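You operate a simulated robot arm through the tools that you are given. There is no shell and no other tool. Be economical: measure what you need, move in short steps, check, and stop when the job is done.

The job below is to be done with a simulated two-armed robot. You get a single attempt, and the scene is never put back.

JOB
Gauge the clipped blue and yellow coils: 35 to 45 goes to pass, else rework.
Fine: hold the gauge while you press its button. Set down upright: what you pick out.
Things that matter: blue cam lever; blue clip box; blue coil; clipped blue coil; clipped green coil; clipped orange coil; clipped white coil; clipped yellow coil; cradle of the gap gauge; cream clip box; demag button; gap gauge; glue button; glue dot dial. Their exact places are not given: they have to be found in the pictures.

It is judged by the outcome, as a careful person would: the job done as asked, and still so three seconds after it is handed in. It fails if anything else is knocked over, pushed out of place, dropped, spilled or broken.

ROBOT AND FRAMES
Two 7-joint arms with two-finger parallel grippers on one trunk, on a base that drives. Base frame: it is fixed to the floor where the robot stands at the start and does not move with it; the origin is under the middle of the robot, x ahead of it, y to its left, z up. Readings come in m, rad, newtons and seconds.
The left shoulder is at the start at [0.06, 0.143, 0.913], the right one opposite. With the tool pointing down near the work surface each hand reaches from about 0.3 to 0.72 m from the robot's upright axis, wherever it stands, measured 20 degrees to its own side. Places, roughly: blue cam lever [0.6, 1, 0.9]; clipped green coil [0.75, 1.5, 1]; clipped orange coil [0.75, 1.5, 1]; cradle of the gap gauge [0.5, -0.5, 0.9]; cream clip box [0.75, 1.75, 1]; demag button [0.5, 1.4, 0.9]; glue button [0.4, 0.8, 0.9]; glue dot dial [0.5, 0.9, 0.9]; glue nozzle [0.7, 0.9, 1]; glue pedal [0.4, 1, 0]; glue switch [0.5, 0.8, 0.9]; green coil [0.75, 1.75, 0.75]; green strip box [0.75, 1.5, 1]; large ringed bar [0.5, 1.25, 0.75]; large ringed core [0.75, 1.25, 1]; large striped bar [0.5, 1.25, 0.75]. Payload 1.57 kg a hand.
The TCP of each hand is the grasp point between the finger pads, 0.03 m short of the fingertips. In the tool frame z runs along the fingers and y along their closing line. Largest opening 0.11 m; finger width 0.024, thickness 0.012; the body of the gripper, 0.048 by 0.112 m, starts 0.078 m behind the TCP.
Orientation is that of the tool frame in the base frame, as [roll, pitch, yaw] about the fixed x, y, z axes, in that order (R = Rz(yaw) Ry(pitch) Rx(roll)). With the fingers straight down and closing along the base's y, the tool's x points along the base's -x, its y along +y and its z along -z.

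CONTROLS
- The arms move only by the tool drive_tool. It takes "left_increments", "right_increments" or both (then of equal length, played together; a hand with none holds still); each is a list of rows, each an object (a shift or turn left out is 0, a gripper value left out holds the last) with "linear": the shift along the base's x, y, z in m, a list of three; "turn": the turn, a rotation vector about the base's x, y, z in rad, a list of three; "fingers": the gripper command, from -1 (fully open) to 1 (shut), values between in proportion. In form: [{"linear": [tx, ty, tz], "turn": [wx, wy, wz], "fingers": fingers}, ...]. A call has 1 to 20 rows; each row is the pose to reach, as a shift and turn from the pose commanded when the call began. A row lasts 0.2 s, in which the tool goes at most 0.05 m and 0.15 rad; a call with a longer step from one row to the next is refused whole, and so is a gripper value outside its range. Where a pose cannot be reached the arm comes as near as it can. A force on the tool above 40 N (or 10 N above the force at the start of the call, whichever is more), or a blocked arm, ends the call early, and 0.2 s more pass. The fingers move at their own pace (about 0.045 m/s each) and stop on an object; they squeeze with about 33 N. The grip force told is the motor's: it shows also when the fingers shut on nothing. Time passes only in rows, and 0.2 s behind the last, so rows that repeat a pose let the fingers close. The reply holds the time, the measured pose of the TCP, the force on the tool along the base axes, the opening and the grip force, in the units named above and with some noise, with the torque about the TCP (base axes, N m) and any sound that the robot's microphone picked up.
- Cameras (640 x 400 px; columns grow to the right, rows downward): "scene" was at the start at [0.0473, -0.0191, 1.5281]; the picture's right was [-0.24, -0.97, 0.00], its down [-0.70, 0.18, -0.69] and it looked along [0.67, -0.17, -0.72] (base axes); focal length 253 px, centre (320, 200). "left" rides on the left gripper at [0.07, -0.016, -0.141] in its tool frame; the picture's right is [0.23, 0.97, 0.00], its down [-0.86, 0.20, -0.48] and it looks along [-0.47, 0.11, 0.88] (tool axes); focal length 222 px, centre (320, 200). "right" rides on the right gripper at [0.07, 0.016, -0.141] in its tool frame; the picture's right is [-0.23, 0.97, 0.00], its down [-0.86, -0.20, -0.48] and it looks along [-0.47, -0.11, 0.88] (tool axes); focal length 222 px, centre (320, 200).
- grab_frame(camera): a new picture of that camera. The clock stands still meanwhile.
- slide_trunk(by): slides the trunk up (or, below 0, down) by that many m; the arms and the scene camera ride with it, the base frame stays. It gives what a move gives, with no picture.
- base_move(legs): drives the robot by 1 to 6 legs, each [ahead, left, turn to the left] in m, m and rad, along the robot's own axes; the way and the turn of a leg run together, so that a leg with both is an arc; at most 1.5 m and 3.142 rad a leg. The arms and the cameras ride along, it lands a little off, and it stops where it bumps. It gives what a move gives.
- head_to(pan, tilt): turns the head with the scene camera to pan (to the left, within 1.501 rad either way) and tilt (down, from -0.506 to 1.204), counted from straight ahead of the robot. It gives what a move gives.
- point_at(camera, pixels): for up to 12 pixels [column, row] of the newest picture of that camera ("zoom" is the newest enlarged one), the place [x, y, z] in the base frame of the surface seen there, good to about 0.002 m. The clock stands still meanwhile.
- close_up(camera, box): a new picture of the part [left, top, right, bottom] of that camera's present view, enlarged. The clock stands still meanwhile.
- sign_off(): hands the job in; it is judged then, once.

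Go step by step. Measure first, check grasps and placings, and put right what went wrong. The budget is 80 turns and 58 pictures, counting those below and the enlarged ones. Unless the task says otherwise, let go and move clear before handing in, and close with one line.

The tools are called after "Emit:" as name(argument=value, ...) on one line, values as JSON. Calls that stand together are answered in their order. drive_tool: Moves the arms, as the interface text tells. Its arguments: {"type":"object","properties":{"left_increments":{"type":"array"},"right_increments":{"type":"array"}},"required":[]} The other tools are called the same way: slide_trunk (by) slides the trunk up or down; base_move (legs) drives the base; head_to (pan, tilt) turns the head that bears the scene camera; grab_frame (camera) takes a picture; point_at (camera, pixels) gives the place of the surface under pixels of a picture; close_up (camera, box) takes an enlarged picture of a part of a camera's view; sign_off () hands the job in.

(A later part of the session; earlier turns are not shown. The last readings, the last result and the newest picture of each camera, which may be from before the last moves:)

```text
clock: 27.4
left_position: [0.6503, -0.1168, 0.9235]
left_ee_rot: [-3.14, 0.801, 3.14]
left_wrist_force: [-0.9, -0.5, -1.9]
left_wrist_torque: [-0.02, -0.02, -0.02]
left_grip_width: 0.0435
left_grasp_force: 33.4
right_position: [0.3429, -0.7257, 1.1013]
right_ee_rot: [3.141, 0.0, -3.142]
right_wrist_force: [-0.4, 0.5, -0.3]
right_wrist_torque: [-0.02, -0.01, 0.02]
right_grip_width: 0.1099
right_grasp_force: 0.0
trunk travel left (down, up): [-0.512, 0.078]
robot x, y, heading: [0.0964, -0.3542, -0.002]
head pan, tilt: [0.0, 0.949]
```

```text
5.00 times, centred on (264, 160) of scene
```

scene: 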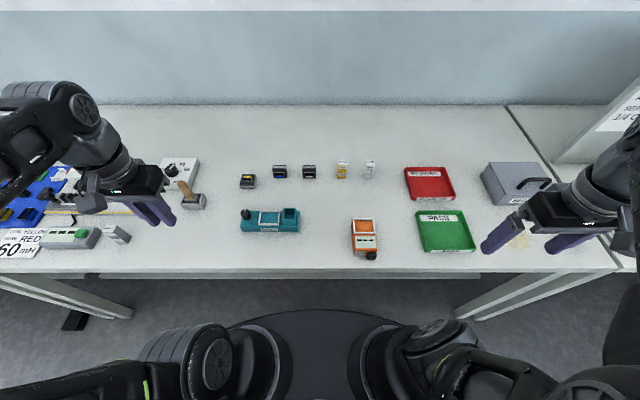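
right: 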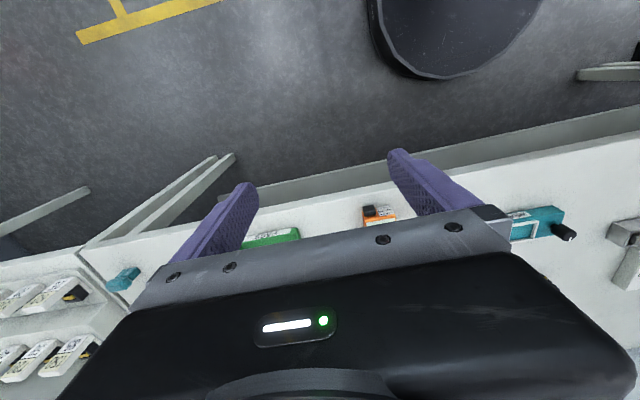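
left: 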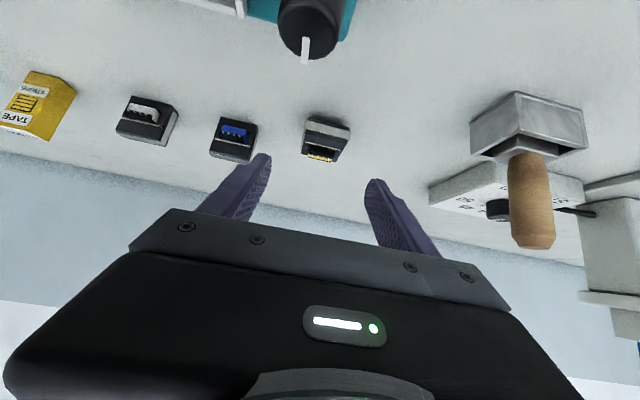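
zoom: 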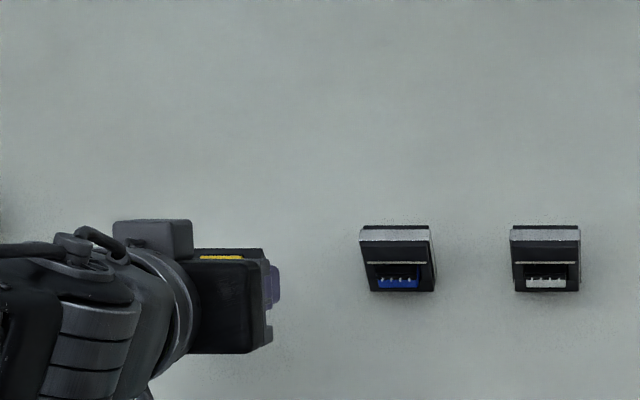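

Holding (weight ≈1.9 N). Now raise, move right to the free spot, and rotate the coil upright slowly.

Emit:
drive_tool(left_increments=[{"linear": [-0.004, 0, 0.015], "turn": [0, 0.05, 0]}, {"linear": [-0.008, 0, 0.03], "turn": [0, 0.12, 0]}, {"linear": [-0.012, -0.015, 0.045], "turn": [0, 0.2, 0]}, {"linear": [-0.016, -0.03, 0.06], "turn": [0, 0.3, 0]}, {"linear": [-0.02, -0.05, 0.07], "turn": [0, 0.4, 0]}, {"linear": [-0.024, -0.07, 0.075], "turn": [0, 0.5, 0]}, {"linear": [-0.028, -0.09, 0.075], "turn": [0, 0.6, 0]}, {"linear": [-0.032, -0.11, 0.075], "turn": [0, 0.7, 0]}, {"linear": [-0.036, -0.13, 0.075], "turn": [0, 0.8, 0]}, {"linear": [-0.04, -0.15, 0.075], "turn": [0, 0.9, 0]}, {"linear": [-0.044, -0.17, 0.075], "turn": [0, 1.0, 0]}, {"linear": [-0.048, -0.19, 0.075], "turn": [0, 1.1, 0]}, {"linear": [-0.05, -0.21, 0.075], "turn": [0, 1.2, 0]}, {"linear": [-0.05, -0.23, 0.075], "turn": [0, 1.3, 0]}, {"linear": [-0.05, -0.25, 0.075], "turn": [0, 1.4, 0]}, {"linear": [-0.05, -0.25, 0.075], "turn": [0, 1.4, 0]}])

Emit:
grab_frame(camera="scene")

```text
clock: 30.8
left_position: [0.5529, -0.2835, 0.9928]
left_ee_rot: [-3.115, -0.279, -3.107]
left_wrist_force: [0.8, -0.3, -2.1]
left_wrist_torque: [0.03, 0.02, -0.02]
left_grip_width: 0.0436
left_grasp_force: 33.0
left hand out of reach, approached as far as the arm can: row 11, 12, 13, 14, 15, 16
right_position: [0.3426, -0.7253, 1.1002]
right_ee_rot: [3.141, -0.004, -3.142]
right_wrist_force: [0.3, 0.5, 0.5]
right_wrist_torque: [-0.04, 0.06, 0.0]
right_grip_width: 0.1098
right_grasp_force: 0.1
trunk travel left (down, up): [-0.512, 0.078]
robot x, y, heading: [0.0976, -0.3529, -0.002]
head pan, tilt: [0.0, 0.949]
```

```text
25 pictures are left
```

scene: 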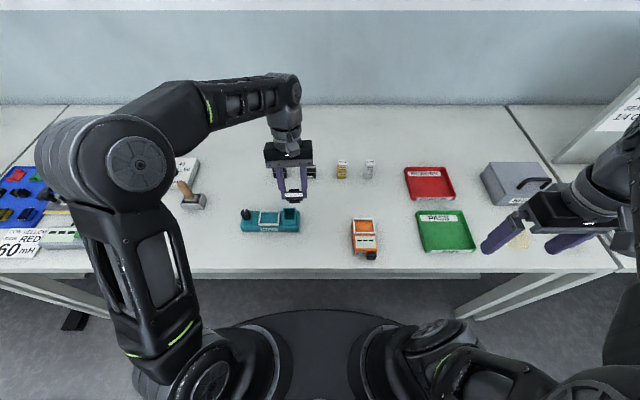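

Grip holds, but backward lean stops at 0.28 rad (0.49 rad short of upright). A sideways lean is more natural for the left arm: yaw the hand by +90° and then continue the rotation.

Emit:
drive_tool(left_increments=[{"linear": [0.0, 0.005, 0.005], "turn": [0, 0, 0.13]}, {"linear": [0.0, 0.01, 0.01], "turn": [0, 0, 0.26]}, {"linear": [0.0, 0.015, 0.015], "turn": [0, 0, 0.39]}, {"linear": [0.0, 0.02, 0.02], "turn": [0, 0, 0.52]}, {"linear": [0.0, 0.02, 0.02], "turn": [0, 0, 0.65]}, {"linear": [0.0, 0.02, 0.02], "turn": [0, 0, 0.78]}, {"linear": [0.0, 0.02, 0.02], "turn": [0, 0, 0.91]}, {"linear": [0.0, 0.02, 0.02], "turn": [0, 0, 1.04]}, {"linear": [0.0, 0.02, 0.02], "turn": [0, 0, 1.17]}, {"linear": [0.0, 0.02, 0.02], "turn": [0, 0, 1.3]}, {"linear": [0.0, 0.02, 0.02], "turn": [0, 0, 1.43]}, {"linear": [0.0, 0.02, 0.02], "turn": [0, 0, 1.54]}])

```text
clock: 33.4
left_position: [0.5528, -0.2675, 1.0146]
left_ee_rot: [-3.115, -0.277, -1.563]
left_wrist_force: [0.1, 0.1, -2.2]
left_wrist_torque: [0.02, -0.01, 0.01]
left_grip_width: 0.0435
left_grasp_force: 33.0
right_position: [0.3426, -0.7255, 1.1013]
right_ee_rot: [3.141, -0.001, 3.14]
right_wrist_force: [-0.2, 0.1, 0.2]
right_wrist_torque: [0.0, 0.01, 0.01]
right_grip_width: 0.11
right_grasp_force: 0.0
trunk travel left (down, up): [-0.512, 0.078]
robot x, y, heading: [0.0992, -0.3539, 0.002]
head pan, tilt: [0.0, 0.949]
```

Yaw reached. Continue the lean about −x by 0.49 rad to bring the coil upright.

Emit:
drive_tool(left_increments=[{"linear": [0.0, -0.01, 0.0], "turn": [-0.08, 0, 0]}, {"linear": [0.0, -0.02, 0.0], "turn": [-0.16, 0, 0]}, {"linear": [0.0, -0.03, 0.0], "turn": [-0.25, 0, 0]}, {"linear": [0.0, -0.04, 0.0], "turn": [-0.33, 0, 0]}, {"linear": [0.0, -0.05, 0.0], "turn": [-0.41, 0, 0]}, {"linear": [0.0, -0.06, 0.0], "turn": [-0.49, 0, 0]}, {"linear": [0.0, -0.07, 0.0], "turn": [-0.49, 0, 0]}])

Emit:
close_up(camera="scene", box=[232, 120, 424, 240])

```text
clock: 35.0
left_position: [0.555, -0.338, 1.0157]
left_ee_rot: [-3.117, -0.767, -1.566]
left_wrist_force: [-0.7, -1.2, -1.4]
left_wrist_torque: [0.07, 0.02, 0.02]
left_grip_width: 0.0433
left_grasp_force: 32.4
right_position: [0.3432, -0.7257, 1.1006]
right_ee_rot: [3.141, 0.0, -3.141]
right_wrist_force: [0.2, 0.5, 0.3]
right_wrist_torque: [-0.01, 0.01, 0.04]
right_grip_width: 0.1099
right_grasp_force: 0.0
trunk travel left (down, up): [-0.512, 0.078]
robot x, y, heading: [0.1002, -0.3543, 0.004]
head pan, tilt: [0.0, 0.949]
```

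```text
3.33 times, centred on (328, 180) of scene
```

zoom: 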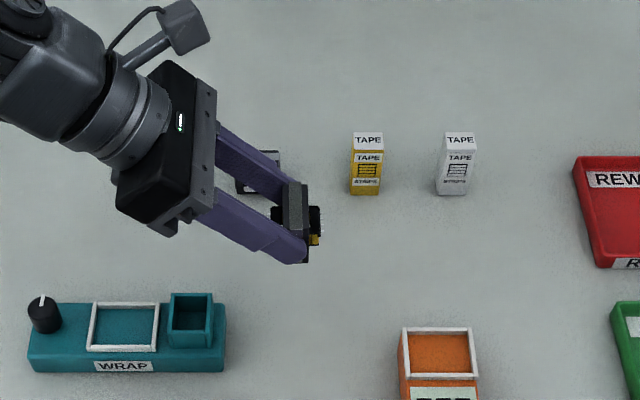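

The coil is now upright in the fingers (pins facing −y). Lower it to the free table at about (0.62,−0.38).

Emit:
drive_tool(left_increments=[{"linear": [0.02, -0.006, -0.01]}, {"linear": [0.04, -0.012, -0.03]}, {"linear": [0.065, -0.022, -0.05]}, {"linear": [0.065, -0.022, -0.07]}, {"linear": [0.065, -0.022, -0.09]}, {"linear": [0.065, -0.022, -0.105]}, {"linear": [0.065, -0.022, -0.115]}, {"linear": [0.065, -0.022, -0.118]}, {"linear": [0.065, -0.022, -0.118]}])

Emit:
close_up(camera="scene", box=[280, 140, 376, 200])

```text
clock: 37.0
left_position: [0.6182, -0.3602, 0.8978]
left_ee_rot: [-3.116, -0.768, -1.566]
left_wrist_force: [-0.3, -0.2, -2.1]
left_wrist_torque: [0.06, 0.03, 0.0]
left_grip_width: 0.0433
left_grasp_force: 33.0
right_position: [0.3438, -0.7252, 1.0994]
right_ee_rot: [-3.141, -0.001, 3.141]
right_wrist_force: [0.5, -0.2, 0.2]
right_wrist_torque: [-0.01, -0.03, 0.0]
right_grip_width: 0.1098
right_grasp_force: 0.1
trunk travel left (down, up): [-0.512, 0.078]
robot x, y, heading: [0.094, -0.3528, -0.004]
head pan, tilt: [0.0, 0.949]
```

```text
6.67 times, centred on (328, 170) of scene
```

zoom: 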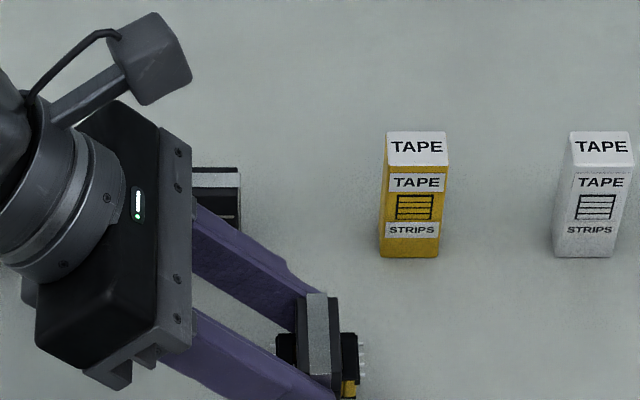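

Not in contact yet (force still −2.1). Lower further in 2 mm steps.

Emit:
drive_tool(left_increments=[{"linear": [0, 0, -0.003]}, {"linear": [0, 0, -0.005]}, {"linear": [0, 0, -0.007]}, {"linear": [0, 0, -0.007]}])

Emit:
point_at(camera="zoom", pixels=[[318, 320], [320, 350], [290, 340], [345, 370], [350, 345]])

```text
clock: 38.0
left_position: [0.6181, -0.3588, 0.8901]
left_ee_rot: [-3.116, -0.77, -1.566]
left_wrist_force: [-1.2, 2.5, 9.4]
left_wrist_torque: [-0.06, 0.27, -0.04]
left_grip_width: 0.0435
left_grasp_force: 32.7
right_position: [0.3426, -0.7253, 1.1011]
right_ee_rot: [-3.14, 0.001, 3.142]
right_wrist_force: [0.7, 0.6, 0.8]
right_wrist_torque: [0.0, 0.03, -0.01]
right_grip_width: 0.1097
right_grasp_force: 0.0
trunk travel left (down, up): [-0.512, 0.078]
robot x, y, heading: [0.098, -0.3506, -0.001]
head pan, tilt: [0.0, 0.949]
```

```text
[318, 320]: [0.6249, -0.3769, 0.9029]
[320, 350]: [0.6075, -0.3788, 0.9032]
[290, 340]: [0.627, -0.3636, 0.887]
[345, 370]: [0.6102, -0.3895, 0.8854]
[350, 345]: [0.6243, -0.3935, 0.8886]
```

Contact made (+9.4 N), as predicted. Ease up 1 mm, open, and back out along the tool axis.

Emit:
drive_tool(left_increments=[{"linear": [0, 0, 0.001], "fingers": 0.1}, {"linear": [0, 0, 0.001], "fingers": -0.1}, {"linear": [0, 0, 0.001], "fingers": -0.3}, {"linear": [0, 0, 0.001], "fingers": -0.3}, {"linear": [0, 0.015, 0.015]}, {"linear": [0, 0.03, 0.03]}, {"linear": [0, 0.055, 0.055]}, {"linear": [0, 0.085, 0.085]}, {"linear": [-0.02, 0.115, 0.11]}])

Emit:
grab_frame(camera="scene")

```text
clock: 40.0
left_position: [0.5992, -0.245, 0.9991]
left_ee_rot: [-3.118, -0.768, -1.566]
left_wrist_force: [-0.7, -0.2, -0.5]
left_wrist_torque: [-0.01, -0.03, 0.01]
left_grip_width: 0.0718
left_grasp_force: 0.1
right_position: [0.3419, -0.7263, 1.1002]
right_ee_rot: [3.141, 0.0, 3.141]
right_wrist_force: [-0.6, -0.7, 0.6]
right_wrist_torque: [0.01, 0.0, 0.01]
right_grip_width: 0.11
right_grasp_force: 0.1
trunk travel left (down, up): [-0.512, 0.078]
robot x, y, heading: [0.1016, -0.353, 0.004]
head pan, tilt: [0.0, 0.949]
```

```text
22 pictures are left
```

scene: 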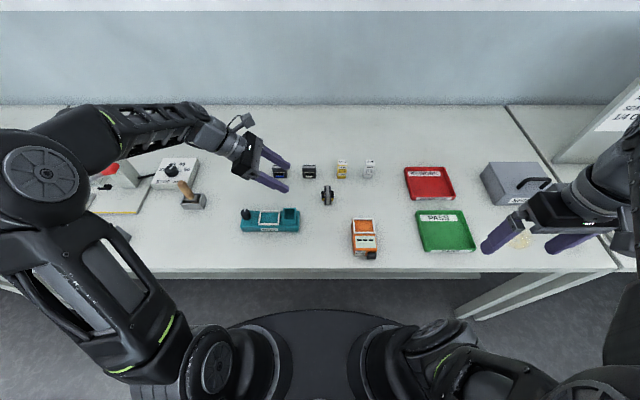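

The coil stands upright at (327,196). Measure it, and turn the left hand to vertical (undo the lean) above.

Emit:
close_up(camera="scene", box=[304, 176, 352, 212])

Emit:
point_at(camera="zoom", pixels=[[313, 130], [307, 180], [313, 100], [305, 225], [335, 140], [340, 200], [270, 170], [308, 150], [320, 120], [300, 300]])

Emit:
drive_tool(left_increments=[{"linear": [0.0, -0.01, 0.02], "turn": [0.13, 0, 0]}, {"linear": [0.005, -0.03, 0.03], "turn": [0.26, 0, 0]}, {"linear": [0.01, -0.055, 0.03], "turn": [0.39, 0, 0]}, {"linear": [0.015, -0.08, 0.03], "turn": [0.52, 0, 0]}, {"linear": [0.018, -0.11, 0.03], "turn": [0.65, 0, 0]}, {"linear": [0.018, -0.136, 0.03], "turn": [0.768, 0, 0]}, {"linear": [0.018, -0.136, 0.03], "turn": [0.768, 0, 0]}])

```text
11.11 times, centred on (328, 194) of scene
```

zoom: 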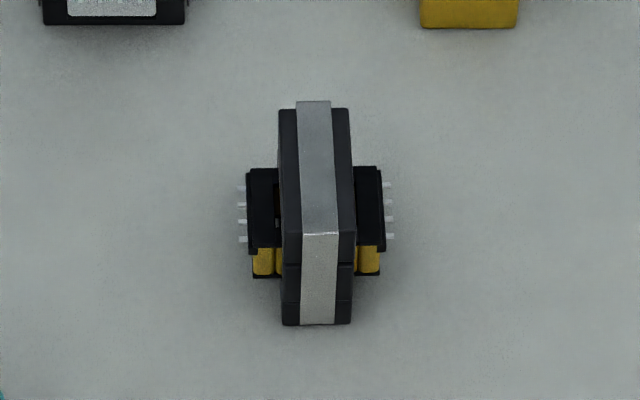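

```text
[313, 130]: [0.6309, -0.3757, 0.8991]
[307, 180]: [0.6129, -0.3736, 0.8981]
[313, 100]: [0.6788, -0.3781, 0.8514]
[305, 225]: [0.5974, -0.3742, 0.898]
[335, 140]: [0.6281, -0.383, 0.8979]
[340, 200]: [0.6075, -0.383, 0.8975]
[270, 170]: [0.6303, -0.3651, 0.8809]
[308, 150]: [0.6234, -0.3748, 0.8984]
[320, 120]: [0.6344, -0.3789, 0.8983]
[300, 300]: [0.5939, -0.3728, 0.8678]
```

```text
clock: 41.6
left_position: [0.6154, -0.3802, 1.0301]
left_ee_rot: [-3.113, 0.001, -1.564]
left_wrist_force: [-0.2, 0.0, -0.8]
left_wrist_torque: [-0.03, -0.03, -0.01]
left_grip_width: 0.0715
left_grasp_force: 0.1
right_position: [0.3429, -0.7252, 1.1009]
right_ee_rot: [-3.14, -0.002, 3.141]
right_wrist_force: [0.7, 1.1, -0.5]
right_wrist_torque: [-0.01, -0.03, 0.0]
right_grip_width: 0.1103
right_grasp_force: 0.1
trunk travel left (down, up): [-0.512, 0.078]
robot x, y, heading: [0.0978, -0.3561, -0.003]
head pan, tilt: [0.0, 0.949]
```

The coil is symmetric (pins both sides), centre ≈(0.616,−0.378). Level the hand, descend and grip it along x, then lift a little.

Emit:
drive_tool(left_increments=[{"linear": [0.0005, 0.002, -0.035], "turn": [0, 0.028, 0]}, {"linear": [0.0005, 0.002, -0.07], "turn": [0, 0.028, 0]}, {"linear": [0.0005, 0.002, -0.105], "turn": [0, 0.028, 0]}, {"linear": [0.0005, 0.002, -0.139], "turn": [0, 0.028, 0]}, {"linear": [0.0005, 0.002, -0.139], "turn": [0, 0.028, 0]}, {"linear": [0.0005, 0.002, -0.139], "turn": [0, 0.028, 0], "fingers": 1}, {"linear": [0.0005, 0.002, -0.139], "turn": [0, 0.028, 0]}, {"linear": [0.0005, 0.002, -0.139], "turn": [0, 0.028, 0]}, {"linear": [0.0005, 0.002, -0.139], "turn": [0, 0.028, 0]}, {"linear": [0.0005, 0.002, -0.129], "turn": [0, 0.028, 0]}, {"linear": [0.0005, 0.002, -0.119], "turn": [0, 0.028, 0]}, {"linear": [0.0005, 0.002, -0.109], "turn": [0, 0.028, 0]}])

```text
clock: 44.2
left_position: [0.616, -0.3776, 0.9214]
left_ee_rot: [-3.14, 0.0, -1.566]
left_wrist_force: [0.2, -0.9, -1.3]
left_wrist_torque: [0.03, 0.02, 0.0]
left_grip_width: 0.0438
left_grasp_force: 33.1
right_position: [0.3427, -0.725, 1.1001]
right_ee_rot: [3.141, 0.001, -3.14]
right_wrist_force: [-0.2, -0.6, -0.7]
right_wrist_torque: [0.01, 0.01, 0.0]
right_grip_width: 0.1099
right_grasp_force: 0.0
trunk travel left (down, up): [-0.512, 0.078]
robot x, y, heading: [0.0984, -0.3531, -0.002]
head pan, tilt: [0.0, 0.949]
```

Held. Raise, yaw back −90°, and move above the cradle (0.495,−0.477).

Emit:
drive_tool(left_increments=[{"linear": [0, 0, 0.02], "turn": [0, 0, -0.1]}, {"linear": [0, 0, 0.04], "turn": [0, 0, -0.22]}, {"linear": [-0.005, -0.005, 0.06], "turn": [0, 0, -0.35]}, {"linear": [-0.015, -0.015, 0.07], "turn": [0, 0, -0.48]}, {"linear": [-0.03, -0.025, 0.07], "turn": [0, 0, -0.61]}, {"linear": [-0.045, -0.037, 0.07], "turn": [0, 0, -0.74]}, {"linear": [-0.06, -0.05, 0.07], "turn": [0, 0, -0.87]}, {"linear": [-0.075, -0.062, 0.07], "turn": [0, 0, -1.0]}, {"linear": [-0.09, -0.074, 0.07], "turn": [0, 0, -1.13]}, {"linear": [-0.105, -0.087, 0.07], "turn": [0, 0, -1.26]}, {"linear": [-0.115, -0.095, 0.07], "turn": [0, 0, -1.39]}, {"linear": [-0.1205, -0.0994, 0.07], "turn": [0, 0, -1.5]}, {"linear": [-0.1205, -0.0994, 0.07], "turn": [0, 0, -1.575]}, {"linear": [-0.1205, -0.0994, 0.07], "turn": [0, 0, -1.575]}])

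Emit:
close_up(camera="scene", box=[316, 160, 412, 270])

```text
clock: 47.2
left_position: [0.4969, -0.4783, 0.9915]
left_ee_rot: [3.142, -0.001, 3.138]
left_wrist_force: [-0.4, 0.4, -2.5]
left_wrist_torque: [-0.03, -0.03, 0.0]
left_grip_width: 0.0439
left_grasp_force: 32.6
right_position: [0.3433, -0.7259, 1.0998]
right_ee_rot: [-3.14, -0.001, -3.141]
right_wrist_force: [0.0, -0.4, -0.7]
right_wrist_torque: [-0.01, 0.01, 0.02]
right_grip_width: 0.11
right_grasp_force: 0.1
trunk travel left (down, up): [-0.512, 0.078]
robot x, y, heading: [0.0983, -0.3517, -0.003]
head pan, tilt: [0.0, 0.949]
```

```text
3.64 times, centred on (364, 215) of scene
```

zoom: 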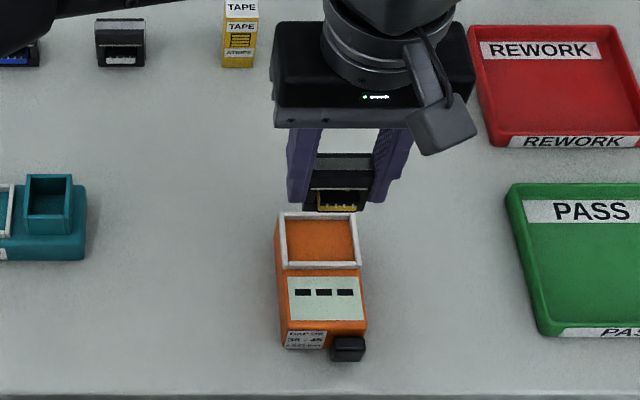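

Aligned above the cradle. Lower to just above the rim, then gently down to contact.

Emit:
drive_tool(left_increments=[{"linear": [-0.001, 0.001, -0.02]}, {"linear": [-0.001, 0.001, -0.035]}, {"linear": [-0.001, 0.001, -0.045]}, {"linear": [-0.001, 0.001, -0.049]}, {"linear": [-0.001, 0.001, -0.049]}])

Emit:
close_up(camera="scene", box=[332, 190, 396, 250])

```text
clock: 48.4
left_position: [0.4945, -0.4778, 0.9427]
left_ee_rot: [3.141, 0.0, -3.141]
left_wrist_force: [0.2, -1.1, -1.5]
left_wrist_torque: [0.03, 0.03, 0.0]
left_grip_width: 0.0439
left_grasp_force: 32.8
right_position: [0.3429, -0.7265, 1.101]
right_ee_rot: [3.14, -0.001, 3.142]
right_wrist_force: [-0.3, -1.0, -0.6]
right_wrist_torque: [0.02, 0.03, 0.01]
right_grip_width: 0.11
right_grasp_force: 0.1
trunk travel left (down, up): [-0.512, 0.078]
robot x, y, heading: [0.1028, -0.3536, 0.002]
head pan, tilt: [0.0, 0.949]
```

```text
6.67 times, centred on (364, 220) of scene
```

zoom: 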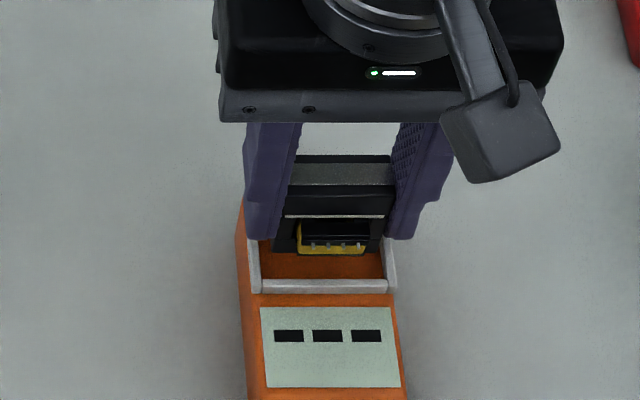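

Looks aligned; shift 1 mm left and lower gently to contact.

Emit:
drive_tool(left_increments=[{"linear": [0, 0.001, -0.003]}, {"linear": [0, 0.001, -0.006]}, {"linear": [0, 0.001, -0.008]}, {"linear": [0, 0.001, -0.01]}, {"linear": [0, 0.001, -0.011]}])

Emit:
close_up(camera="scene", box=[332, 190, 396, 250])

```text
clock: 49.6
left_position: [0.4939, -0.4757, 0.9306]
left_ee_rot: [3.141, -0.001, 3.141]
left_wrist_force: [0.3, 0.0, -1.7]
left_wrist_torque: [-0.02, -0.02, -0.01]
left_grip_width: 0.0439
left_grasp_force: 33.1
right_position: [0.3433, -0.7258, 1.1002]
right_ee_rot: [-3.14, -0.001, -3.141]
right_wrist_force: [0.6, 0.5, -0.5]
right_wrist_torque: [-0.03, -0.01, -0.02]
right_grip_width: 0.1099
right_grasp_force: 0.1
trunk travel left (down, up): [-0.512, 0.078]
robot x, y, heading: [0.1017, -0.3521, -0.005]
head pan, tilt: [0.0, 0.949]
```

```text
6.67 times, centred on (364, 220) of scene
```

zoom: 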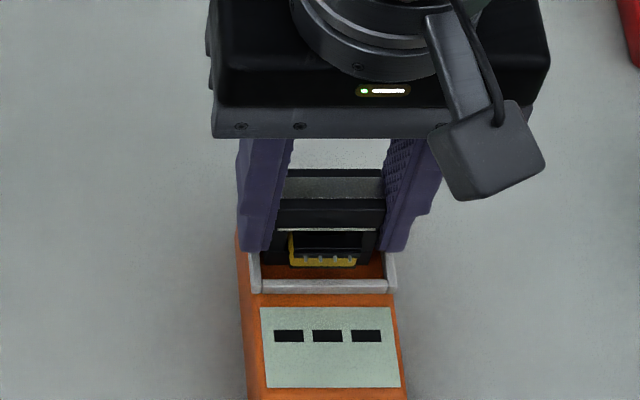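

No contact yet; keep lowering in small steps.

Emit:
drive_tool(left_increments=[{"linear": [0, -0.0005, -0.001]}, {"linear": [0, -0.0005, -0.0025]}, {"linear": [0, -0.0005, -0.004]}, {"linear": [0, -0.0005, -0.004]}])

```text
clock: 50.6
left_position: [0.4956, -0.4758, 0.9289]
left_ee_rot: [-3.138, 0.002, -3.141]
left_wrist_force: [3.2, 3.4, 29.1]
left_wrist_torque: [0.31, -0.15, -0.03]
left_grip_width: 0.0439
left_grasp_force: 33.6
right_position: [0.3417, -0.725, 1.1022]
right_ee_rot: [3.14, 0.002, -3.141]
right_wrist_force: [0.0, -0.7, 0.2]
right_wrist_torque: [0.02, -0.03, -0.02]
right_grip_width: 0.1102
right_grasp_force: 0.1
trunk travel left (down, up): [-0.512, 0.078]
robot x, y, heading: [0.0991, -0.3538, 0.001]
head pan, tilt: [0.0, 0.949]
```

Contact at TCP z 0.929 means it sits on the cradle floor (a rim contact would be near 0.939). Ease up, release, and rise clear.

Emit:
drive_tool(left_increments=[{"linear": [0, 0, 0.0025]}, {"linear": [0, 0, 0.003], "fingers": 0.0}, {"linear": [0, 0, 0.003], "fingers": -0.1}, {"linear": [0, 0, 0.003]}, {"linear": [0, 0, 0.013]}, {"linear": [0, 0, 0.033]}, {"linear": [0, 0, 0.063]}, {"linear": [0.0, 0.03, 0.09]}, {"linear": [0, 0.07, 0.1]}, {"linear": [0, 0.11, 0.1]}])

Emit:
close_up(camera="scene", box=[332, 190, 396, 250])

Emit:
point_at(camera="zoom", pixels=[[325, 180], [290, 180], [365, 180], [375, 365], [270, 380], [390, 375], [250, 350], [373, 385], [360, 365], [388, 365]])

```text
clock: 52.8
left_position: [0.4954, -0.366, 1.0263]
left_ee_rot: [3.141, 0.0, -3.14]
left_wrist_force: [0.3, 0.2, -0.2]
left_wrist_torque: [0.02, 0.0, -0.01]
left_grip_width: 0.0607
left_grasp_force: 0.0
right_position: [0.343, -0.7239, 1.1003]
right_ee_rot: [-3.141, 0.001, 3.141]
right_wrist_force: [0.3, -0.1, 0.4]
right_wrist_torque: [0.0, -0.02, 0.0]
right_grip_width: 0.1101
right_grasp_force: 0.0
trunk travel left (down, up): [-0.512, 0.078]
robot x, y, heading: [0.0996, -0.3537, -0.001]
head pan, tilt: [0.0, 0.949]
```

```text
6.67 times, centred on (364, 220) of scene
```

zoom: 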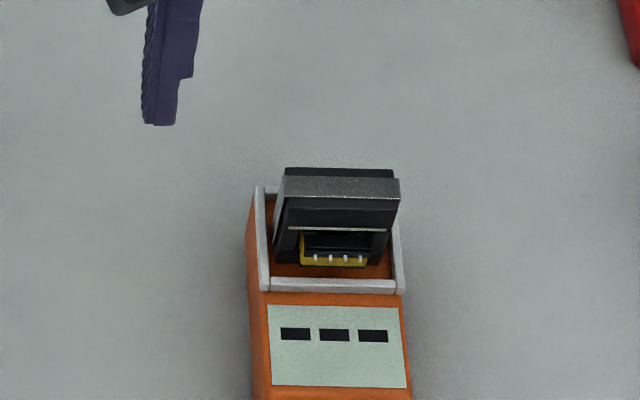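

```text
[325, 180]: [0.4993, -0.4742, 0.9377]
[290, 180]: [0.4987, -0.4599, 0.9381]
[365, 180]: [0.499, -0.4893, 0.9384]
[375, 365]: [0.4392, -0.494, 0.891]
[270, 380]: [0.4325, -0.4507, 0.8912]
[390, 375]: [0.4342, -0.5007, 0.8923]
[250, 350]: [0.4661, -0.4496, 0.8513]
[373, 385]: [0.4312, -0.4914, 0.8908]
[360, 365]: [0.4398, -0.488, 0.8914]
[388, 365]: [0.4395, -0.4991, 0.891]
```

The coil sits in the cradle (top at 0.938). For pressing with the right hand tilted forward I need more room, so I drive back 0.2 m.

Emit:
base_move(legs=[[-0.2, 0.0, 0.0]])

Emit:
drive_tool(right_increments=[{"linear": [0.02, 0.03, -0.0], "turn": [0, -0.12, 0], "fingers": 1}, {"linear": [0.04, 0.06, -0.0], "turn": [0, -0.24, 0]}, {"linear": [0.06, 0.09, -0.01], "turn": [0, -0.36, 0]}, {"linear": [0.08, 0.12, -0.02], "turn": [0, -0.48, 0]}, {"linear": [0.1, 0.15, -0.04], "turn": [0, -0.6, 0]}, {"linear": [0.12, 0.18, -0.06], "turn": [0, -0.7, 0]}, {"linear": [0.13, 0.21, -0.08], "turn": [0, -0.7, 0]}, {"linear": [0.14, 0.233, -0.1], "turn": [0, -0.7, 0]}])

```text
clock: 54.4
left_position: [0.2943, -0.3662, 1.0262]
left_ee_rot: [-3.141, 0.002, -3.141]
left_wrist_force: [-0.4, 0.3, -0.2]
left_wrist_torque: [-0.04, -0.02, -0.04]
left_grip_width: 0.0605
left_grasp_force: 0.0
right_position: [0.1424, -0.7248, 1.1009]
right_ee_rot: [3.141, 0.003, 3.141]
right_wrist_force: [-1.3, -0.2, -0.3]
right_wrist_torque: [0.02, -0.05, -0.02]
right_grip_width: 0.1098
right_grasp_force: 0.2
trunk travel left (down, up): [-0.512, 0.078]
robot x, y, heading: [-0.1019, -0.3552, -0.003]
head pan, tilt: [0.0, 0.949]
```

```text
clock: 56.2
left_position: [0.2972, -0.3659, 1.0252]
left_ee_rot: [3.14, 0.0, -3.14]
left_wrist_force: [0.0, 0.2, 0.2]
left_wrist_torque: [-0.01, 0.03, 0.01]
left_grip_width: 0.0603
left_grasp_force: 0.0
right_position: [0.3141, -0.4806, 1.0209]
right_ee_rot: [3.141, 0.696, 3.14]
right_wrist_force: [-0.6, -0.5, -0.1]
right_wrist_torque: [0.01, 0.0, 0.0]
right_grip_width: 0.0002
right_grasp_force: 21.0
right hand out of reach, approached as far as the arm can: row 5, 6, 7, 8
trunk travel left (down, up): [-0.512, 0.078]
robot x, y, heading: [-0.1033, -0.3543, -0.004]
head pan, tilt: [0.0, 0.949]
```

Right hand is tilted and shut. Now bring the left hand round over the gauge (x first, then y), fingers open to 0.085.

Emit:
drive_tool(left_increments=[{"linear": [0.03, 0.03, 0.01], "fingers": -0.55}, {"linear": [0.07, 0.04, 0.015]}, {"linear": [0.11, 0.04, 0.02]}, {"linear": [0.15, 0.04, 0.02]}, {"linear": [0.19, 0.02, 0.02]}, {"linear": [0.198, -0.02, 0.02]}, {"linear": [0.198, -0.06, 0.02]}, {"linear": [0.198, -0.09, 0.02]}, {"linear": [0.198, -0.11, 0.01]}, {"linear": [0.198, -0.11, 0.0]}])

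Emit:
grab_frame(camera="scene")

```text
clock: 58.4
left_position: [0.4614, -0.3393, 1.0431]
left_ee_rot: [-3.139, 0.002, -3.141]
left_wrist_force: [-0.1, -0.9, 0.3]
left_wrist_torque: [0.01, -0.02, -0.02]
left_grip_width: 0.0852
left_grasp_force: 0.0
left hand out of reach, approached as far as the arm can: row 5, 6, 7, 8, 9, 10
right_position: [0.3132, -0.4801, 1.0224]
right_ee_rot: [-3.138, 0.697, 3.141]
right_wrist_force: [-0.8, -0.4, 0.3]
right_wrist_torque: [0.0, -0.02, -0.03]
right_grip_width: 0.0001
right_grasp_force: 21.1
trunk travel left (down, up): [-0.512, 0.078]
robot x, y, heading: [-0.0993, -0.3538, 0.003]
head pan, tilt: [0.0, 0.949]
```

```text
16 pictures are left
```

scene: 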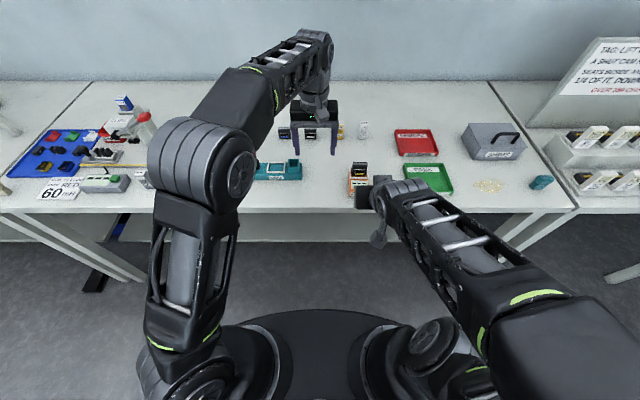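

The left hand is short of reach here; drive 0.06 forward (both hands are clear above).

Emit:
base_move(legs=[[0.06, 0.0, 0.0]])

Emit:
drive_tool(left_increments=[{"linear": [-0.01, -0.03, -0.01]}, {"linear": [-0.025, -0.06, -0.015]}, {"linear": [-0.03, -0.1, -0.015]}, {"linear": [-0.03, -0.137, -0.015]}, {"linear": [-0.03, -0.137, -0.015]}])

```text
clock: 59.3
left_position: [0.5225, -0.3404, 1.0425]
left_ee_rot: [-3.141, 0.002, -3.141]
left_wrist_force: [0.5, 0.2, -1.0]
left_wrist_torque: [-0.01, 0.03, 0.01]
left_grip_width: 0.0853
left_grasp_force: 0.1
right_position: [0.3737, -0.4802, 1.0202]
right_ee_rot: [-3.139, 0.696, -3.14]
right_wrist_force: [-0.5, 0.6, 0.0]
right_wrist_torque: [0.03, 0.04, -0.02]
right_grip_width: 0.0
right_grasp_force: 21.1
trunk travel left (down, up): [-0.512, 0.078]
robot x, y, heading: [-0.0414, -0.3537, -0.001]
head pan, tilt: [0.0, 0.949]
```

```text
clock: 60.5
left_position: [0.4895, -0.4422, 1.0283]
left_ee_rot: [-3.139, 0.003, 3.141]
left_wrist_force: [0.2, 1.5, 0.2]
left_wrist_torque: [0.0, 0.0, -0.03]
left_grip_width: 0.0851
left_grasp_force: 0.1
left hand out of reach, approached as far as the arm can: row 4, 5
right_position: [0.3723, -0.481, 1.0208]
right_ee_rot: [3.141, 0.695, 3.141]
right_wrist_force: [-0.4, -0.3, 0.2]
right_wrist_torque: [-0.02, -0.01, 0.03]
right_grip_width: 0.0
right_grasp_force: 20.8
trunk travel left (down, up): [-0.512, 0.078]
robot x, y, heading: [-0.0431, -0.3537, -0.003]
head pan, tilt: [0.0, 0.949]
```

Still 0.035 short sideways; shift the base 0.06 to the right (hands ride along at safe height).

Emit:
base_move(legs=[[0.03, -0.06, 0.0]])

Emit:
grab_frame(camera="scene")

```text
clock: 61.5
left_position: [0.5208, -0.5039, 1.0284]
left_ee_rot: [3.14, 0.002, -3.141]
left_wrist_force: [-0.8, -0.5, -0.1]
left_wrist_torque: [0.03, -0.04, 0.01]
left_grip_width: 0.0852
left_grasp_force: 0.0
right_position: [0.4021, -0.5427, 1.0203]
right_ee_rot: [-3.141, 0.696, 3.14]
right_wrist_force: [0.1, -0.3, -0.2]
right_wrist_torque: [0.01, -0.02, 0.01]
right_grip_width: 0.0
right_grasp_force: 21.3
trunk travel left (down, up): [-0.512, 0.078]
robot x, y, heading: [-0.0098, -0.4103, 0.0]
head pan, tilt: [0.0, 0.949]
```

```text
15 pictures are left
```

scene: 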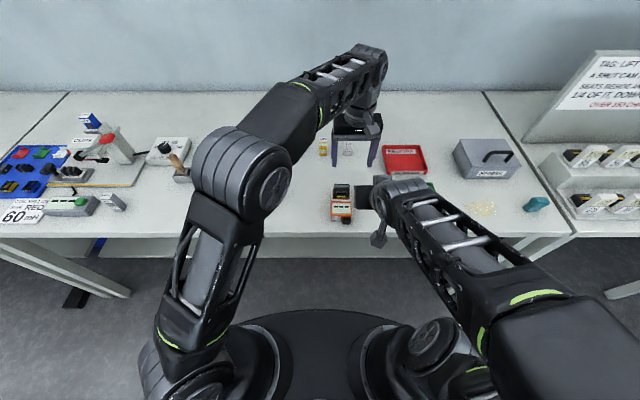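

Good positions. First take the right hand back and down to in front of the button at (0.345,−0.492,0.91).

Emit:
drive_tool(right_increments=[{"linear": [-0.03, 0.0, 0.0]}, {"linear": [-0.055, 0.0, 0.0]}, {"linear": [-0.057, 0.02, -0.03]}, {"linear": [-0.057, 0.04, -0.06]}, {"linear": [-0.057, 0.05, -0.09]}, {"linear": [-0.057, 0.05, -0.11]}, {"linear": [-0.057, 0.05, -0.11]}])

```text
clock: 63.1
left_position: [0.5195, -0.5008, 1.0279]
left_ee_rot: [-3.14, 0.001, -3.141]
left_wrist_force: [-0.8, -0.4, 0.5]
left_wrist_torque: [0.02, -0.03, 0.0]
left_grip_width: 0.0853
left_grasp_force: 0.1
right_position: [0.3905, -0.4408, 0.9305]
right_ee_rot: [3.096, 0.685, 3.123]
right_wrist_force: [-1.1, -0.3, -0.3]
right_wrist_torque: [0.0, 0.01, 0.01]
right_grip_width: 0.0001
right_grasp_force: 21.8
right hand out of reach, approached as far as the arm can: row 1, 2, 3, 4, 5, 6, 7
trunk travel left (down, up): [-0.512, 0.078]
robot x, y, heading: [-0.0052, -0.4143, -0.002]
head pan, tilt: [0.0, 0.949]
```

The right arm is at its inner limit while the left is near its outer one. Raising the trunk and moving the base back suits both; do that.

Emit:
slide_trunk(by=0.074)

Emit:
base_move(legs=[[-0.1, -0.02, 0.0]])

Emit:
drive_tool(right_increments=[{"linear": [0, 0, 0], "turn": [0, 0, 0]}])

```text
clock: 64.2
left_position: [0.5206, -0.5025, 1.1007]
left_ee_rot: [-3.139, 0.002, -3.141]
left_wrist_force: [-0.3, -1.2, 0.0]
left_wrist_torque: [0.03, -0.01, -0.01]
left_grip_width: 0.0854
left_grasp_force: 0.1
right_position: [0.3901, -0.4436, 1.0042]
right_ee_rot: [3.1, 0.681, 3.123]
right_wrist_force: [1.3, -0.6, -0.4]
right_wrist_torque: [-0.05, -0.02, 0.03]
right_grip_width: 0.0
right_grasp_force: 21.3
trunk travel left (down, up): [-0.586, 0.004]
robot x, y, heading: [-0.0106, -0.413, 0.003]
head pan, tilt: [0.0, 0.949]
```

```text
clock: 65.4
left_position: [0.4192, -0.5227, 1.1029]
left_ee_rot: [-3.14, 0.005, 3.141]
left_wrist_force: [-0.1, 0.1, -0.3]
left_wrist_torque: [0.01, -0.05, 0.0]
left_grip_width: 0.0852
left_grasp_force: 0.2
right_position: [0.291, -0.4641, 1.0043]
right_ee_rot: [3.099, 0.683, 3.12]
right_wrist_force: [-0.6, -0.5, -0.2]
right_wrist_torque: [-0.03, -0.01, -0.01]
right_grip_width: 0.0001
right_grasp_force: 21.5
trunk travel left (down, up): [-0.586, 0.004]
robot x, y, heading: [-0.1115, -0.4331, -0.002]
head pan, tilt: [0.0, 0.949]
```

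```text
clock: 65.8
left_position: [0.4207, -0.5218, 1.1026]
left_ee_rot: [-3.14, 0.004, -3.141]
left_wrist_force: [-1.1, 0.2, 0.7]
left_wrist_torque: [0.04, -0.02, 0.02]
left_grip_width: 0.0851
left_grasp_force: 0.0
right_position: [0.2908, -0.4634, 1.0035]
right_ee_rot: [3.099, 0.68, 3.119]
right_wrist_force: [-1.1, 0.5, 0.2]
right_wrist_torque: [0.02, -0.02, -0.03]
right_grip_width: 0.0
right_grasp_force: 21.5
trunk travel left (down, up): [-0.586, 0.004]
robot x, y, heading: [-0.1077, -0.4357, 0.002]
head pan, tilt: [0.0, 0.949]
```

Move left over the gauge front (0.455,−0.476,1.0) and the right hand lower in front of the button.

Emit:
drive_tool(left_increments=[{"linear": [0.01, 0.015, -0.01]}, {"linear": [0.025, 0.035, -0.03]}, {"linear": [0.034, 0.046, -0.06]}, {"linear": [0.034, 0.046, -0.09]}, {"linear": [0.034, 0.046, -0.1]}, {"linear": [0.034, 0.046, -0.1]}], right_increments=[{"linear": [0.0, -0.01, -0.02]}, {"linear": [0.01, -0.02, -0.04]}, {"linear": [0.02, -0.029, -0.06]}, {"linear": [0.03, -0.029, -0.08]}, {"linear": [0.04, -0.029, -0.095]}, {"linear": [0.045, -0.029, -0.105]}])

Emit:
grab_frame(camera="scene")

```text
clock: 67.2
left_position: [0.4547, -0.4746, 1.0023]
left_ee_rot: [-3.14, 0.003, 3.141]
left_wrist_force: [-0.2, -0.6, -0.3]
left_wrist_torque: [-0.01, 0.0, 0.02]
left_grip_width: 0.0854
left_grasp_force: 0.2
right_position: [0.3372, -0.4918, 0.8987]
right_ee_rot: [3.098, 0.682, 3.12]
right_wrist_force: [0.4, -0.3, 1.0]
right_wrist_torque: [0.0, -0.02, -0.01]
right_grip_width: 0.0
right_grasp_force: 21.4
right hand out of reach, approached as far as the arm can: row 1, 2, 3
trunk travel left (down, up): [-0.586, 0.004]
robot x, y, heading: [-0.1136, -0.434, -0.006]
head pan, tilt: [0.0, 0.949]
```

```text
14 pictures are left
```

scene: 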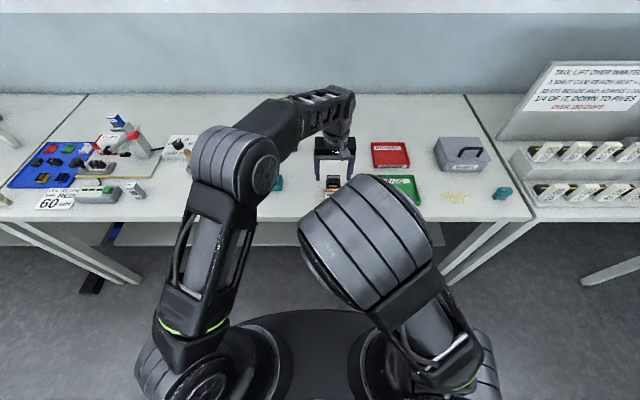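

Both are placed. Lower the left hand over the gauge and close on its sides.

Emit:
drive_tool(left_increments=[{"linear": [0, -0.001, -0.03]}, {"linear": [0, -0.001, -0.06]}, {"linear": [0, -0.001, -0.09]}, {"linear": [0, -0.001, -0.107]}, {"linear": [0, -0.001, -0.114]}, {"linear": [0, -0.001, -0.114]}, {"linear": [0, -0.001, -0.114], "fingers": 0.0}, {"linear": [0, -0.001, -0.114]}, {"linear": [0, -0.001, -0.114], "fingers": 0.2}, {"linear": [0, -0.001, -0.114]}])

Emit:
grab_frame(camera="right")

```text
clock: 69.4
left_position: [0.4555, -0.477, 0.8881]
left_ee_rot: [-3.141, 0.004, -3.14]
left_wrist_force: [-0.6, -1.5, 0.7]
left_wrist_torque: [-0.08, -0.02, -0.06]
left_grip_width: 0.0603
left_grasp_force: 33.0
right_position: [0.3365, -0.4913, 0.8996]
right_ee_rot: [3.101, 0.68, 3.12]
right_wrist_force: [0.8, 0.8, 0.4]
right_wrist_torque: [0.01, 0.02, 0.01]
right_grip_width: 0.0001
right_grasp_force: 21.3
trunk travel left (down, up): [-0.586, 0.004]
robot x, y, heading: [-0.1106, -0.4343, -0.004]
head pan, tilt: [0.0, 0.949]
```

```text
13 pictures are left
```

right: 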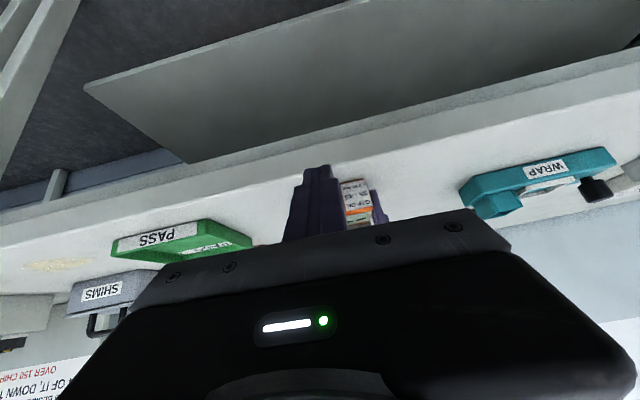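

Gauge is held (0.060 m, 33 N) and the right fingertips are in front of the button. Lower 1 cm and push forward until contact or a click.

Emit:
drive_tool(right_increments=[{"linear": [0.0, -0.001, -0.01]}, {"linear": [0.02, -0.001, -0.01]}, {"linear": [0.035, -0.001, -0.01]}, {"linear": [0.04, -0.001, -0.01]}, {"linear": [0.043, -0.001, -0.01]}, {"linear": [0.046, -0.001, -0.01]}, {"linear": [0.049, -0.001, -0.01]}, {"linear": [0.052, -0.001, -0.01]}])

```text
clock: 71.2
left_position: [0.4565, -0.4764, 0.8881]
left_ee_rot: [-3.14, 0.004, -3.139]
left_wrist_force: [5.2, 1.9, -0.6]
left_wrist_torque: [0.03, 0.12, -0.04]
left_grip_width: 0.0597
left_grasp_force: 33.2
right_position: [0.3876, -0.4933, 0.8878]
right_ee_rot: [3.103, 0.679, 3.121]
right_wrist_force: [-3.0, -1.9, 0.8]
right_wrist_torque: [-0.04, 0.05, -0.03]
right_grip_width: 0.0001
right_grasp_force: 21.7
trunk travel left (down, up): [-0.586, 0.004]
robot x, y, heading: [-0.1086, -0.4338, -0.007]
head pan, tilt: [0.0, 0.949]
heard: click
```

A click was heard. Draw the right hand back and read the display.

Emit:
drive_tool(right_increments=[{"linear": [-0.02, 0, 0]}, {"linear": [-0.045, 0, 0.005]}])

Emit:
close_up(camera="scene", box=[300, 140, 380, 215])

```text
clock: 71.8
left_position: [0.4544, -0.4766, 0.8875]
left_ee_rot: [-3.14, 0.003, 3.14]
left_wrist_force: [-2.3, 0.6, 0.0]
left_wrist_torque: [0.09, -0.1, 0.08]
left_grip_width: 0.0599
left_grasp_force: 33.0
right_position: [0.3428, -0.4943, 0.8931]
right_ee_rot: [3.101, 0.68, 3.123]
right_wrist_force: [-0.2, -0.6, -0.5]
right_wrist_torque: [-0.01, 0.0, 0.02]
right_grip_width: 0.0
right_grasp_force: 21.7
trunk travel left (down, up): [-0.586, 0.004]
robot x, y, heading: [-0.1068, -0.4358, 0.0]
head pan, tilt: [0.0, 0.949]
```

```text
5.33 times, centred on (340, 178) of scene
```

zoom: 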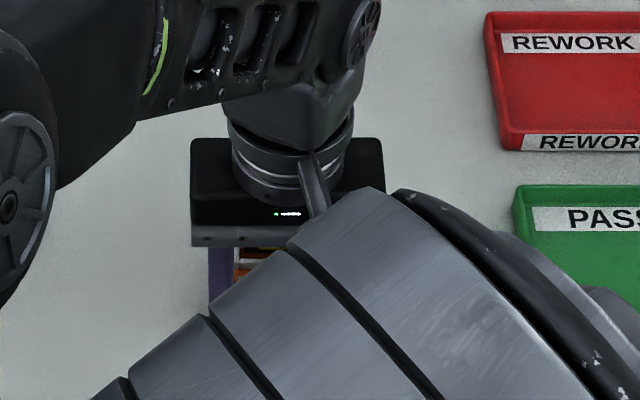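

The right arm hides the display; the left camera looks down on it.

Emit:
close_up(camera="left", box=[220, 80, 420, 240])

```text
2.50 times, centred on (320, 160) of left
```

zoom: 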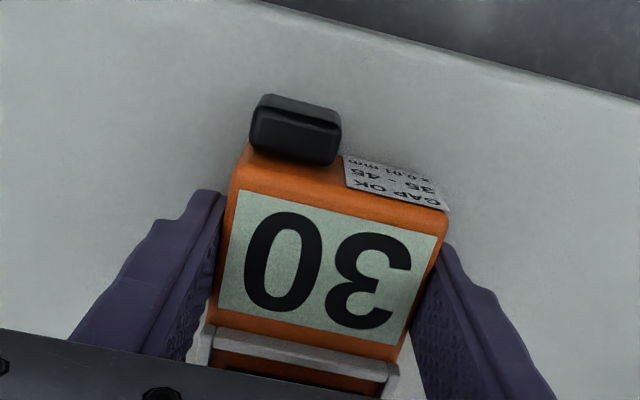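

Turned right way up, it reads 30: below 35, so yellow goes to rework. Release the gauge, lift the left hand away to the left, and take the right hand up while levelling it.

Emit:
drive_tool(left_increments=[{"linear": [0, 0, 0], "fingers": -0.2}, {"linear": [0, 0, 0], "fingers": -0.5}, {"linear": [0, 0, 0.0]}, {"linear": [0, 0, 0.04]}, {"linear": [0, 0, 0.08]}, {"linear": [0, 0, 0.12]}, {"linear": [0, 0.045, 0.13]}, {"linear": [0, 0.09, 0.13]}, {"linear": [-0.02, 0.13, 0.13]}, {"linear": [-0.04, 0.17, 0.13]}, {"linear": [-0.06, 0.21, 0.13]}, {"linear": [-0.08, 0.25, 0.13]}], right_increments=[{"linear": [0, 0, 0]}, {"linear": [0, 0, 0]}, {"linear": [0, 0, 0]}, {"linear": [0, -0.01, 0.02], "turn": [0, 0, 0]}, {"linear": [0, -0.03, 0.04], "turn": [0, 0.07, 0]}, {"linear": [0, -0.05, 0.06], "turn": [0, 0.17, 0]}, {"linear": [0, -0.07, 0.08], "turn": [0, 0.27, 0]}, {"linear": [0, -0.08, 0.1], "turn": [0, 0.37, 0]}, {"linear": [0, -0.08, 0.11], "turn": [0, 0.47, 0]}, {"linear": [0.01, -0.08, 0.12], "turn": [0, 0.57, 0]}, {"linear": [0.02, -0.08, 0.12], "turn": [0, 0.68, 0]}, {"linear": [0.03, -0.08, 0.12], "turn": [0, 0.68, 0], "fingers": -0.4}])

Emit:
base_move(legs=[[0.12, 0.0, 0.0]])

Emit:
grab_frame(camera="scene")

```text
clock: 74.4
left_position: [0.3761, -0.2274, 1.0186]
left_ee_rot: [-3.139, 0.006, 3.141]
left_wrist_force: [-0.6, -0.3, -0.2]
left_wrist_torque: [-0.02, 0.01, -0.04]
left_grip_width: 0.0828
left_grasp_force: 0.0
right_position: [0.3741, -0.5723, 1.0136]
right_ee_rot: [3.113, 0.0, 3.127]
right_wrist_force: [-0.6, -0.8, 0.0]
right_wrist_torque: [0.02, -0.04, -0.05]
right_grip_width: 0.0317
right_grasp_force: 0.0
trunk travel left (down, up): [-0.586, 0.004]
robot x, y, heading: [-0.113, -0.4321, -0.002]
head pan, tilt: [0.0, 0.949]
```

```text
clock: 75.6
left_position: [0.4956, -0.2292, 1.018]
left_ee_rot: [-3.14, 0.002, 3.141]
left_wrist_force: [-0.5, -0.2, 0.3]
left_wrist_torque: [0.01, 0.02, -0.01]
left_grip_width: 0.0824
left_grasp_force: 0.0
right_position: [0.4914, -0.5754, 1.0133]
right_ee_rot: [3.113, 0.0, 3.124]
right_wrist_force: [-0.7, -0.5, -0.5]
right_wrist_torque: [0.02, 0.05, -0.01]
right_grip_width: 0.0766
right_grasp_force: 0.0
trunk travel left (down, up): [-0.586, 0.004]
robot x, y, heading: [0.0074, -0.433, -0.006]
head pan, tilt: [0.0, 0.949]
```

```text
10 pictures are left
```

scene: 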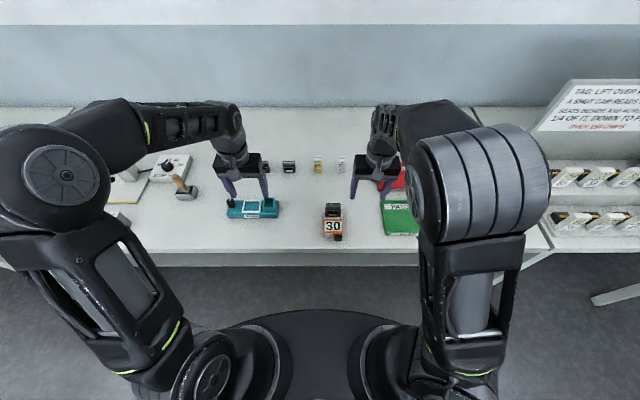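

The display "30" is confirmed at (333,226). Measure the coil's current place and the trays from this frame.

Emit:
point_at(camera="scene", pixels=[[328, 206], [333, 206], [338, 206], [333, 204], [326, 226], [341, 226], [400, 190], [402, 176], [395, 225], [415, 228], [388, 205], [337, 238]])

```text
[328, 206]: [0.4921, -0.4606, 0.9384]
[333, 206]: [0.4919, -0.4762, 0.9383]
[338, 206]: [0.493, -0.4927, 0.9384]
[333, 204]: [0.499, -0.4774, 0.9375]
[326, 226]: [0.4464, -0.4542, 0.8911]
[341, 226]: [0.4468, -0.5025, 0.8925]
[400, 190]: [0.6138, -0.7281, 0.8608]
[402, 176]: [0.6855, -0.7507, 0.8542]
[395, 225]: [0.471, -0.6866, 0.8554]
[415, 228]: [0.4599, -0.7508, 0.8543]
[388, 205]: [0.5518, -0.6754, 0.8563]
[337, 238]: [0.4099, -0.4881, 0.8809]
```

Coil centre ≈(0.495,−0.4765). Level the right hand, move over it, descend and grip.

Emit:
drive_tool(right_increments=[{"linear": [0.0035, 0.035, 0.01], "turn": [-0.028, 0, 0.017]}, {"linear": [0.0035, 0.07, 0.01], "turn": [-0.028, 0, 0.017]}, {"linear": [0.0035, 0.099, 0.0], "turn": [-0.028, 0, 0.017]}, {"linear": [0.0035, 0.099, -0.025], "turn": [-0.028, 0, 0.017]}, {"linear": [0.0035, 0.099, -0.05], "turn": [-0.028, 0, 0.017]}, {"linear": [0.0035, 0.099, -0.07], "turn": [-0.028, 0, 0.017]}, {"linear": [0.0035, 0.099, -0.08], "turn": [-0.028, 0, 0.017]}, {"linear": [0.0035, 0.099, -0.08], "turn": [-0.028, 0, 0.017]}])

```text
clock: 77.4
left_position: [0.4942, -0.2298, 1.019]
left_ee_rot: [-3.138, 0.004, 3.139]
left_wrist_force: [-0.8, 0.5, -0.4]
left_wrist_torque: [0.02, -0.01, 0.02]
left_grip_width: 0.0823
left_grasp_force: 0.1
right_position: [0.4944, -0.477, 0.9327]
right_ee_rot: [3.141, 0.002, 3.139]
right_wrist_force: [0.4, 0.3, 0.1]
right_wrist_torque: [0.01, 0.03, -0.01]
right_grip_width: 0.077
right_grasp_force: 0.0
trunk travel left (down, up): [-0.586, 0.004]
robot x, y, heading: [0.0061, -0.4316, -0.004]
head pan, tilt: [0.0, 0.949]
```

On target. Close, then lift slowly straight up.

Emit:
drive_tool(right_increments=[{"linear": [0, 0, 0], "fingers": 1}, {"linear": [0, 0, 0]}, {"linear": [0, 0, 0]}, {"linear": [0, 0, 0]}, {"linear": [0, 0, 0]}, {"linear": [0, 0, 0.008]}, {"linear": [0, 0, 0.018]}, {"linear": [0, 0, 0.03]}, {"linear": [0, 0, 0.045]}, {"linear": [0, 0, 0.06]}, {"linear": [0, -0.01, 0.07]}, {"linear": [0, -0.03, 0.07]}, {"linear": [0, -0.05, 0.07]}, {"linear": [0, -0.07, 0.07]}, {"linear": [0, -0.09, 0.07]}])

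```text
clock: 80.6
left_position: [0.4938, -0.2308, 1.0191]
left_ee_rot: [-3.139, 0.003, 3.139]
left_wrist_force: [0.6, -0.2, -0.2]
left_wrist_torque: [0.0, -0.01, 0.02]
left_grip_width: 0.0826
left_grasp_force: 0.0
right_position: [0.4947, -0.5668, 1.0051]
right_ee_rot: [-3.141, 0.002, -3.141]
right_wrist_force: [0.5, -0.4, -2.6]
right_wrist_torque: [0.04, 0.01, 0.0]
right_grip_width: 0.0437
right_grasp_force: 33.0
trunk travel left (down, up): [-0.586, 0.004]
robot x, y, heading: [0.007, -0.4338, 0.0]
head pan, tilt: [0.0, 0.949]
```

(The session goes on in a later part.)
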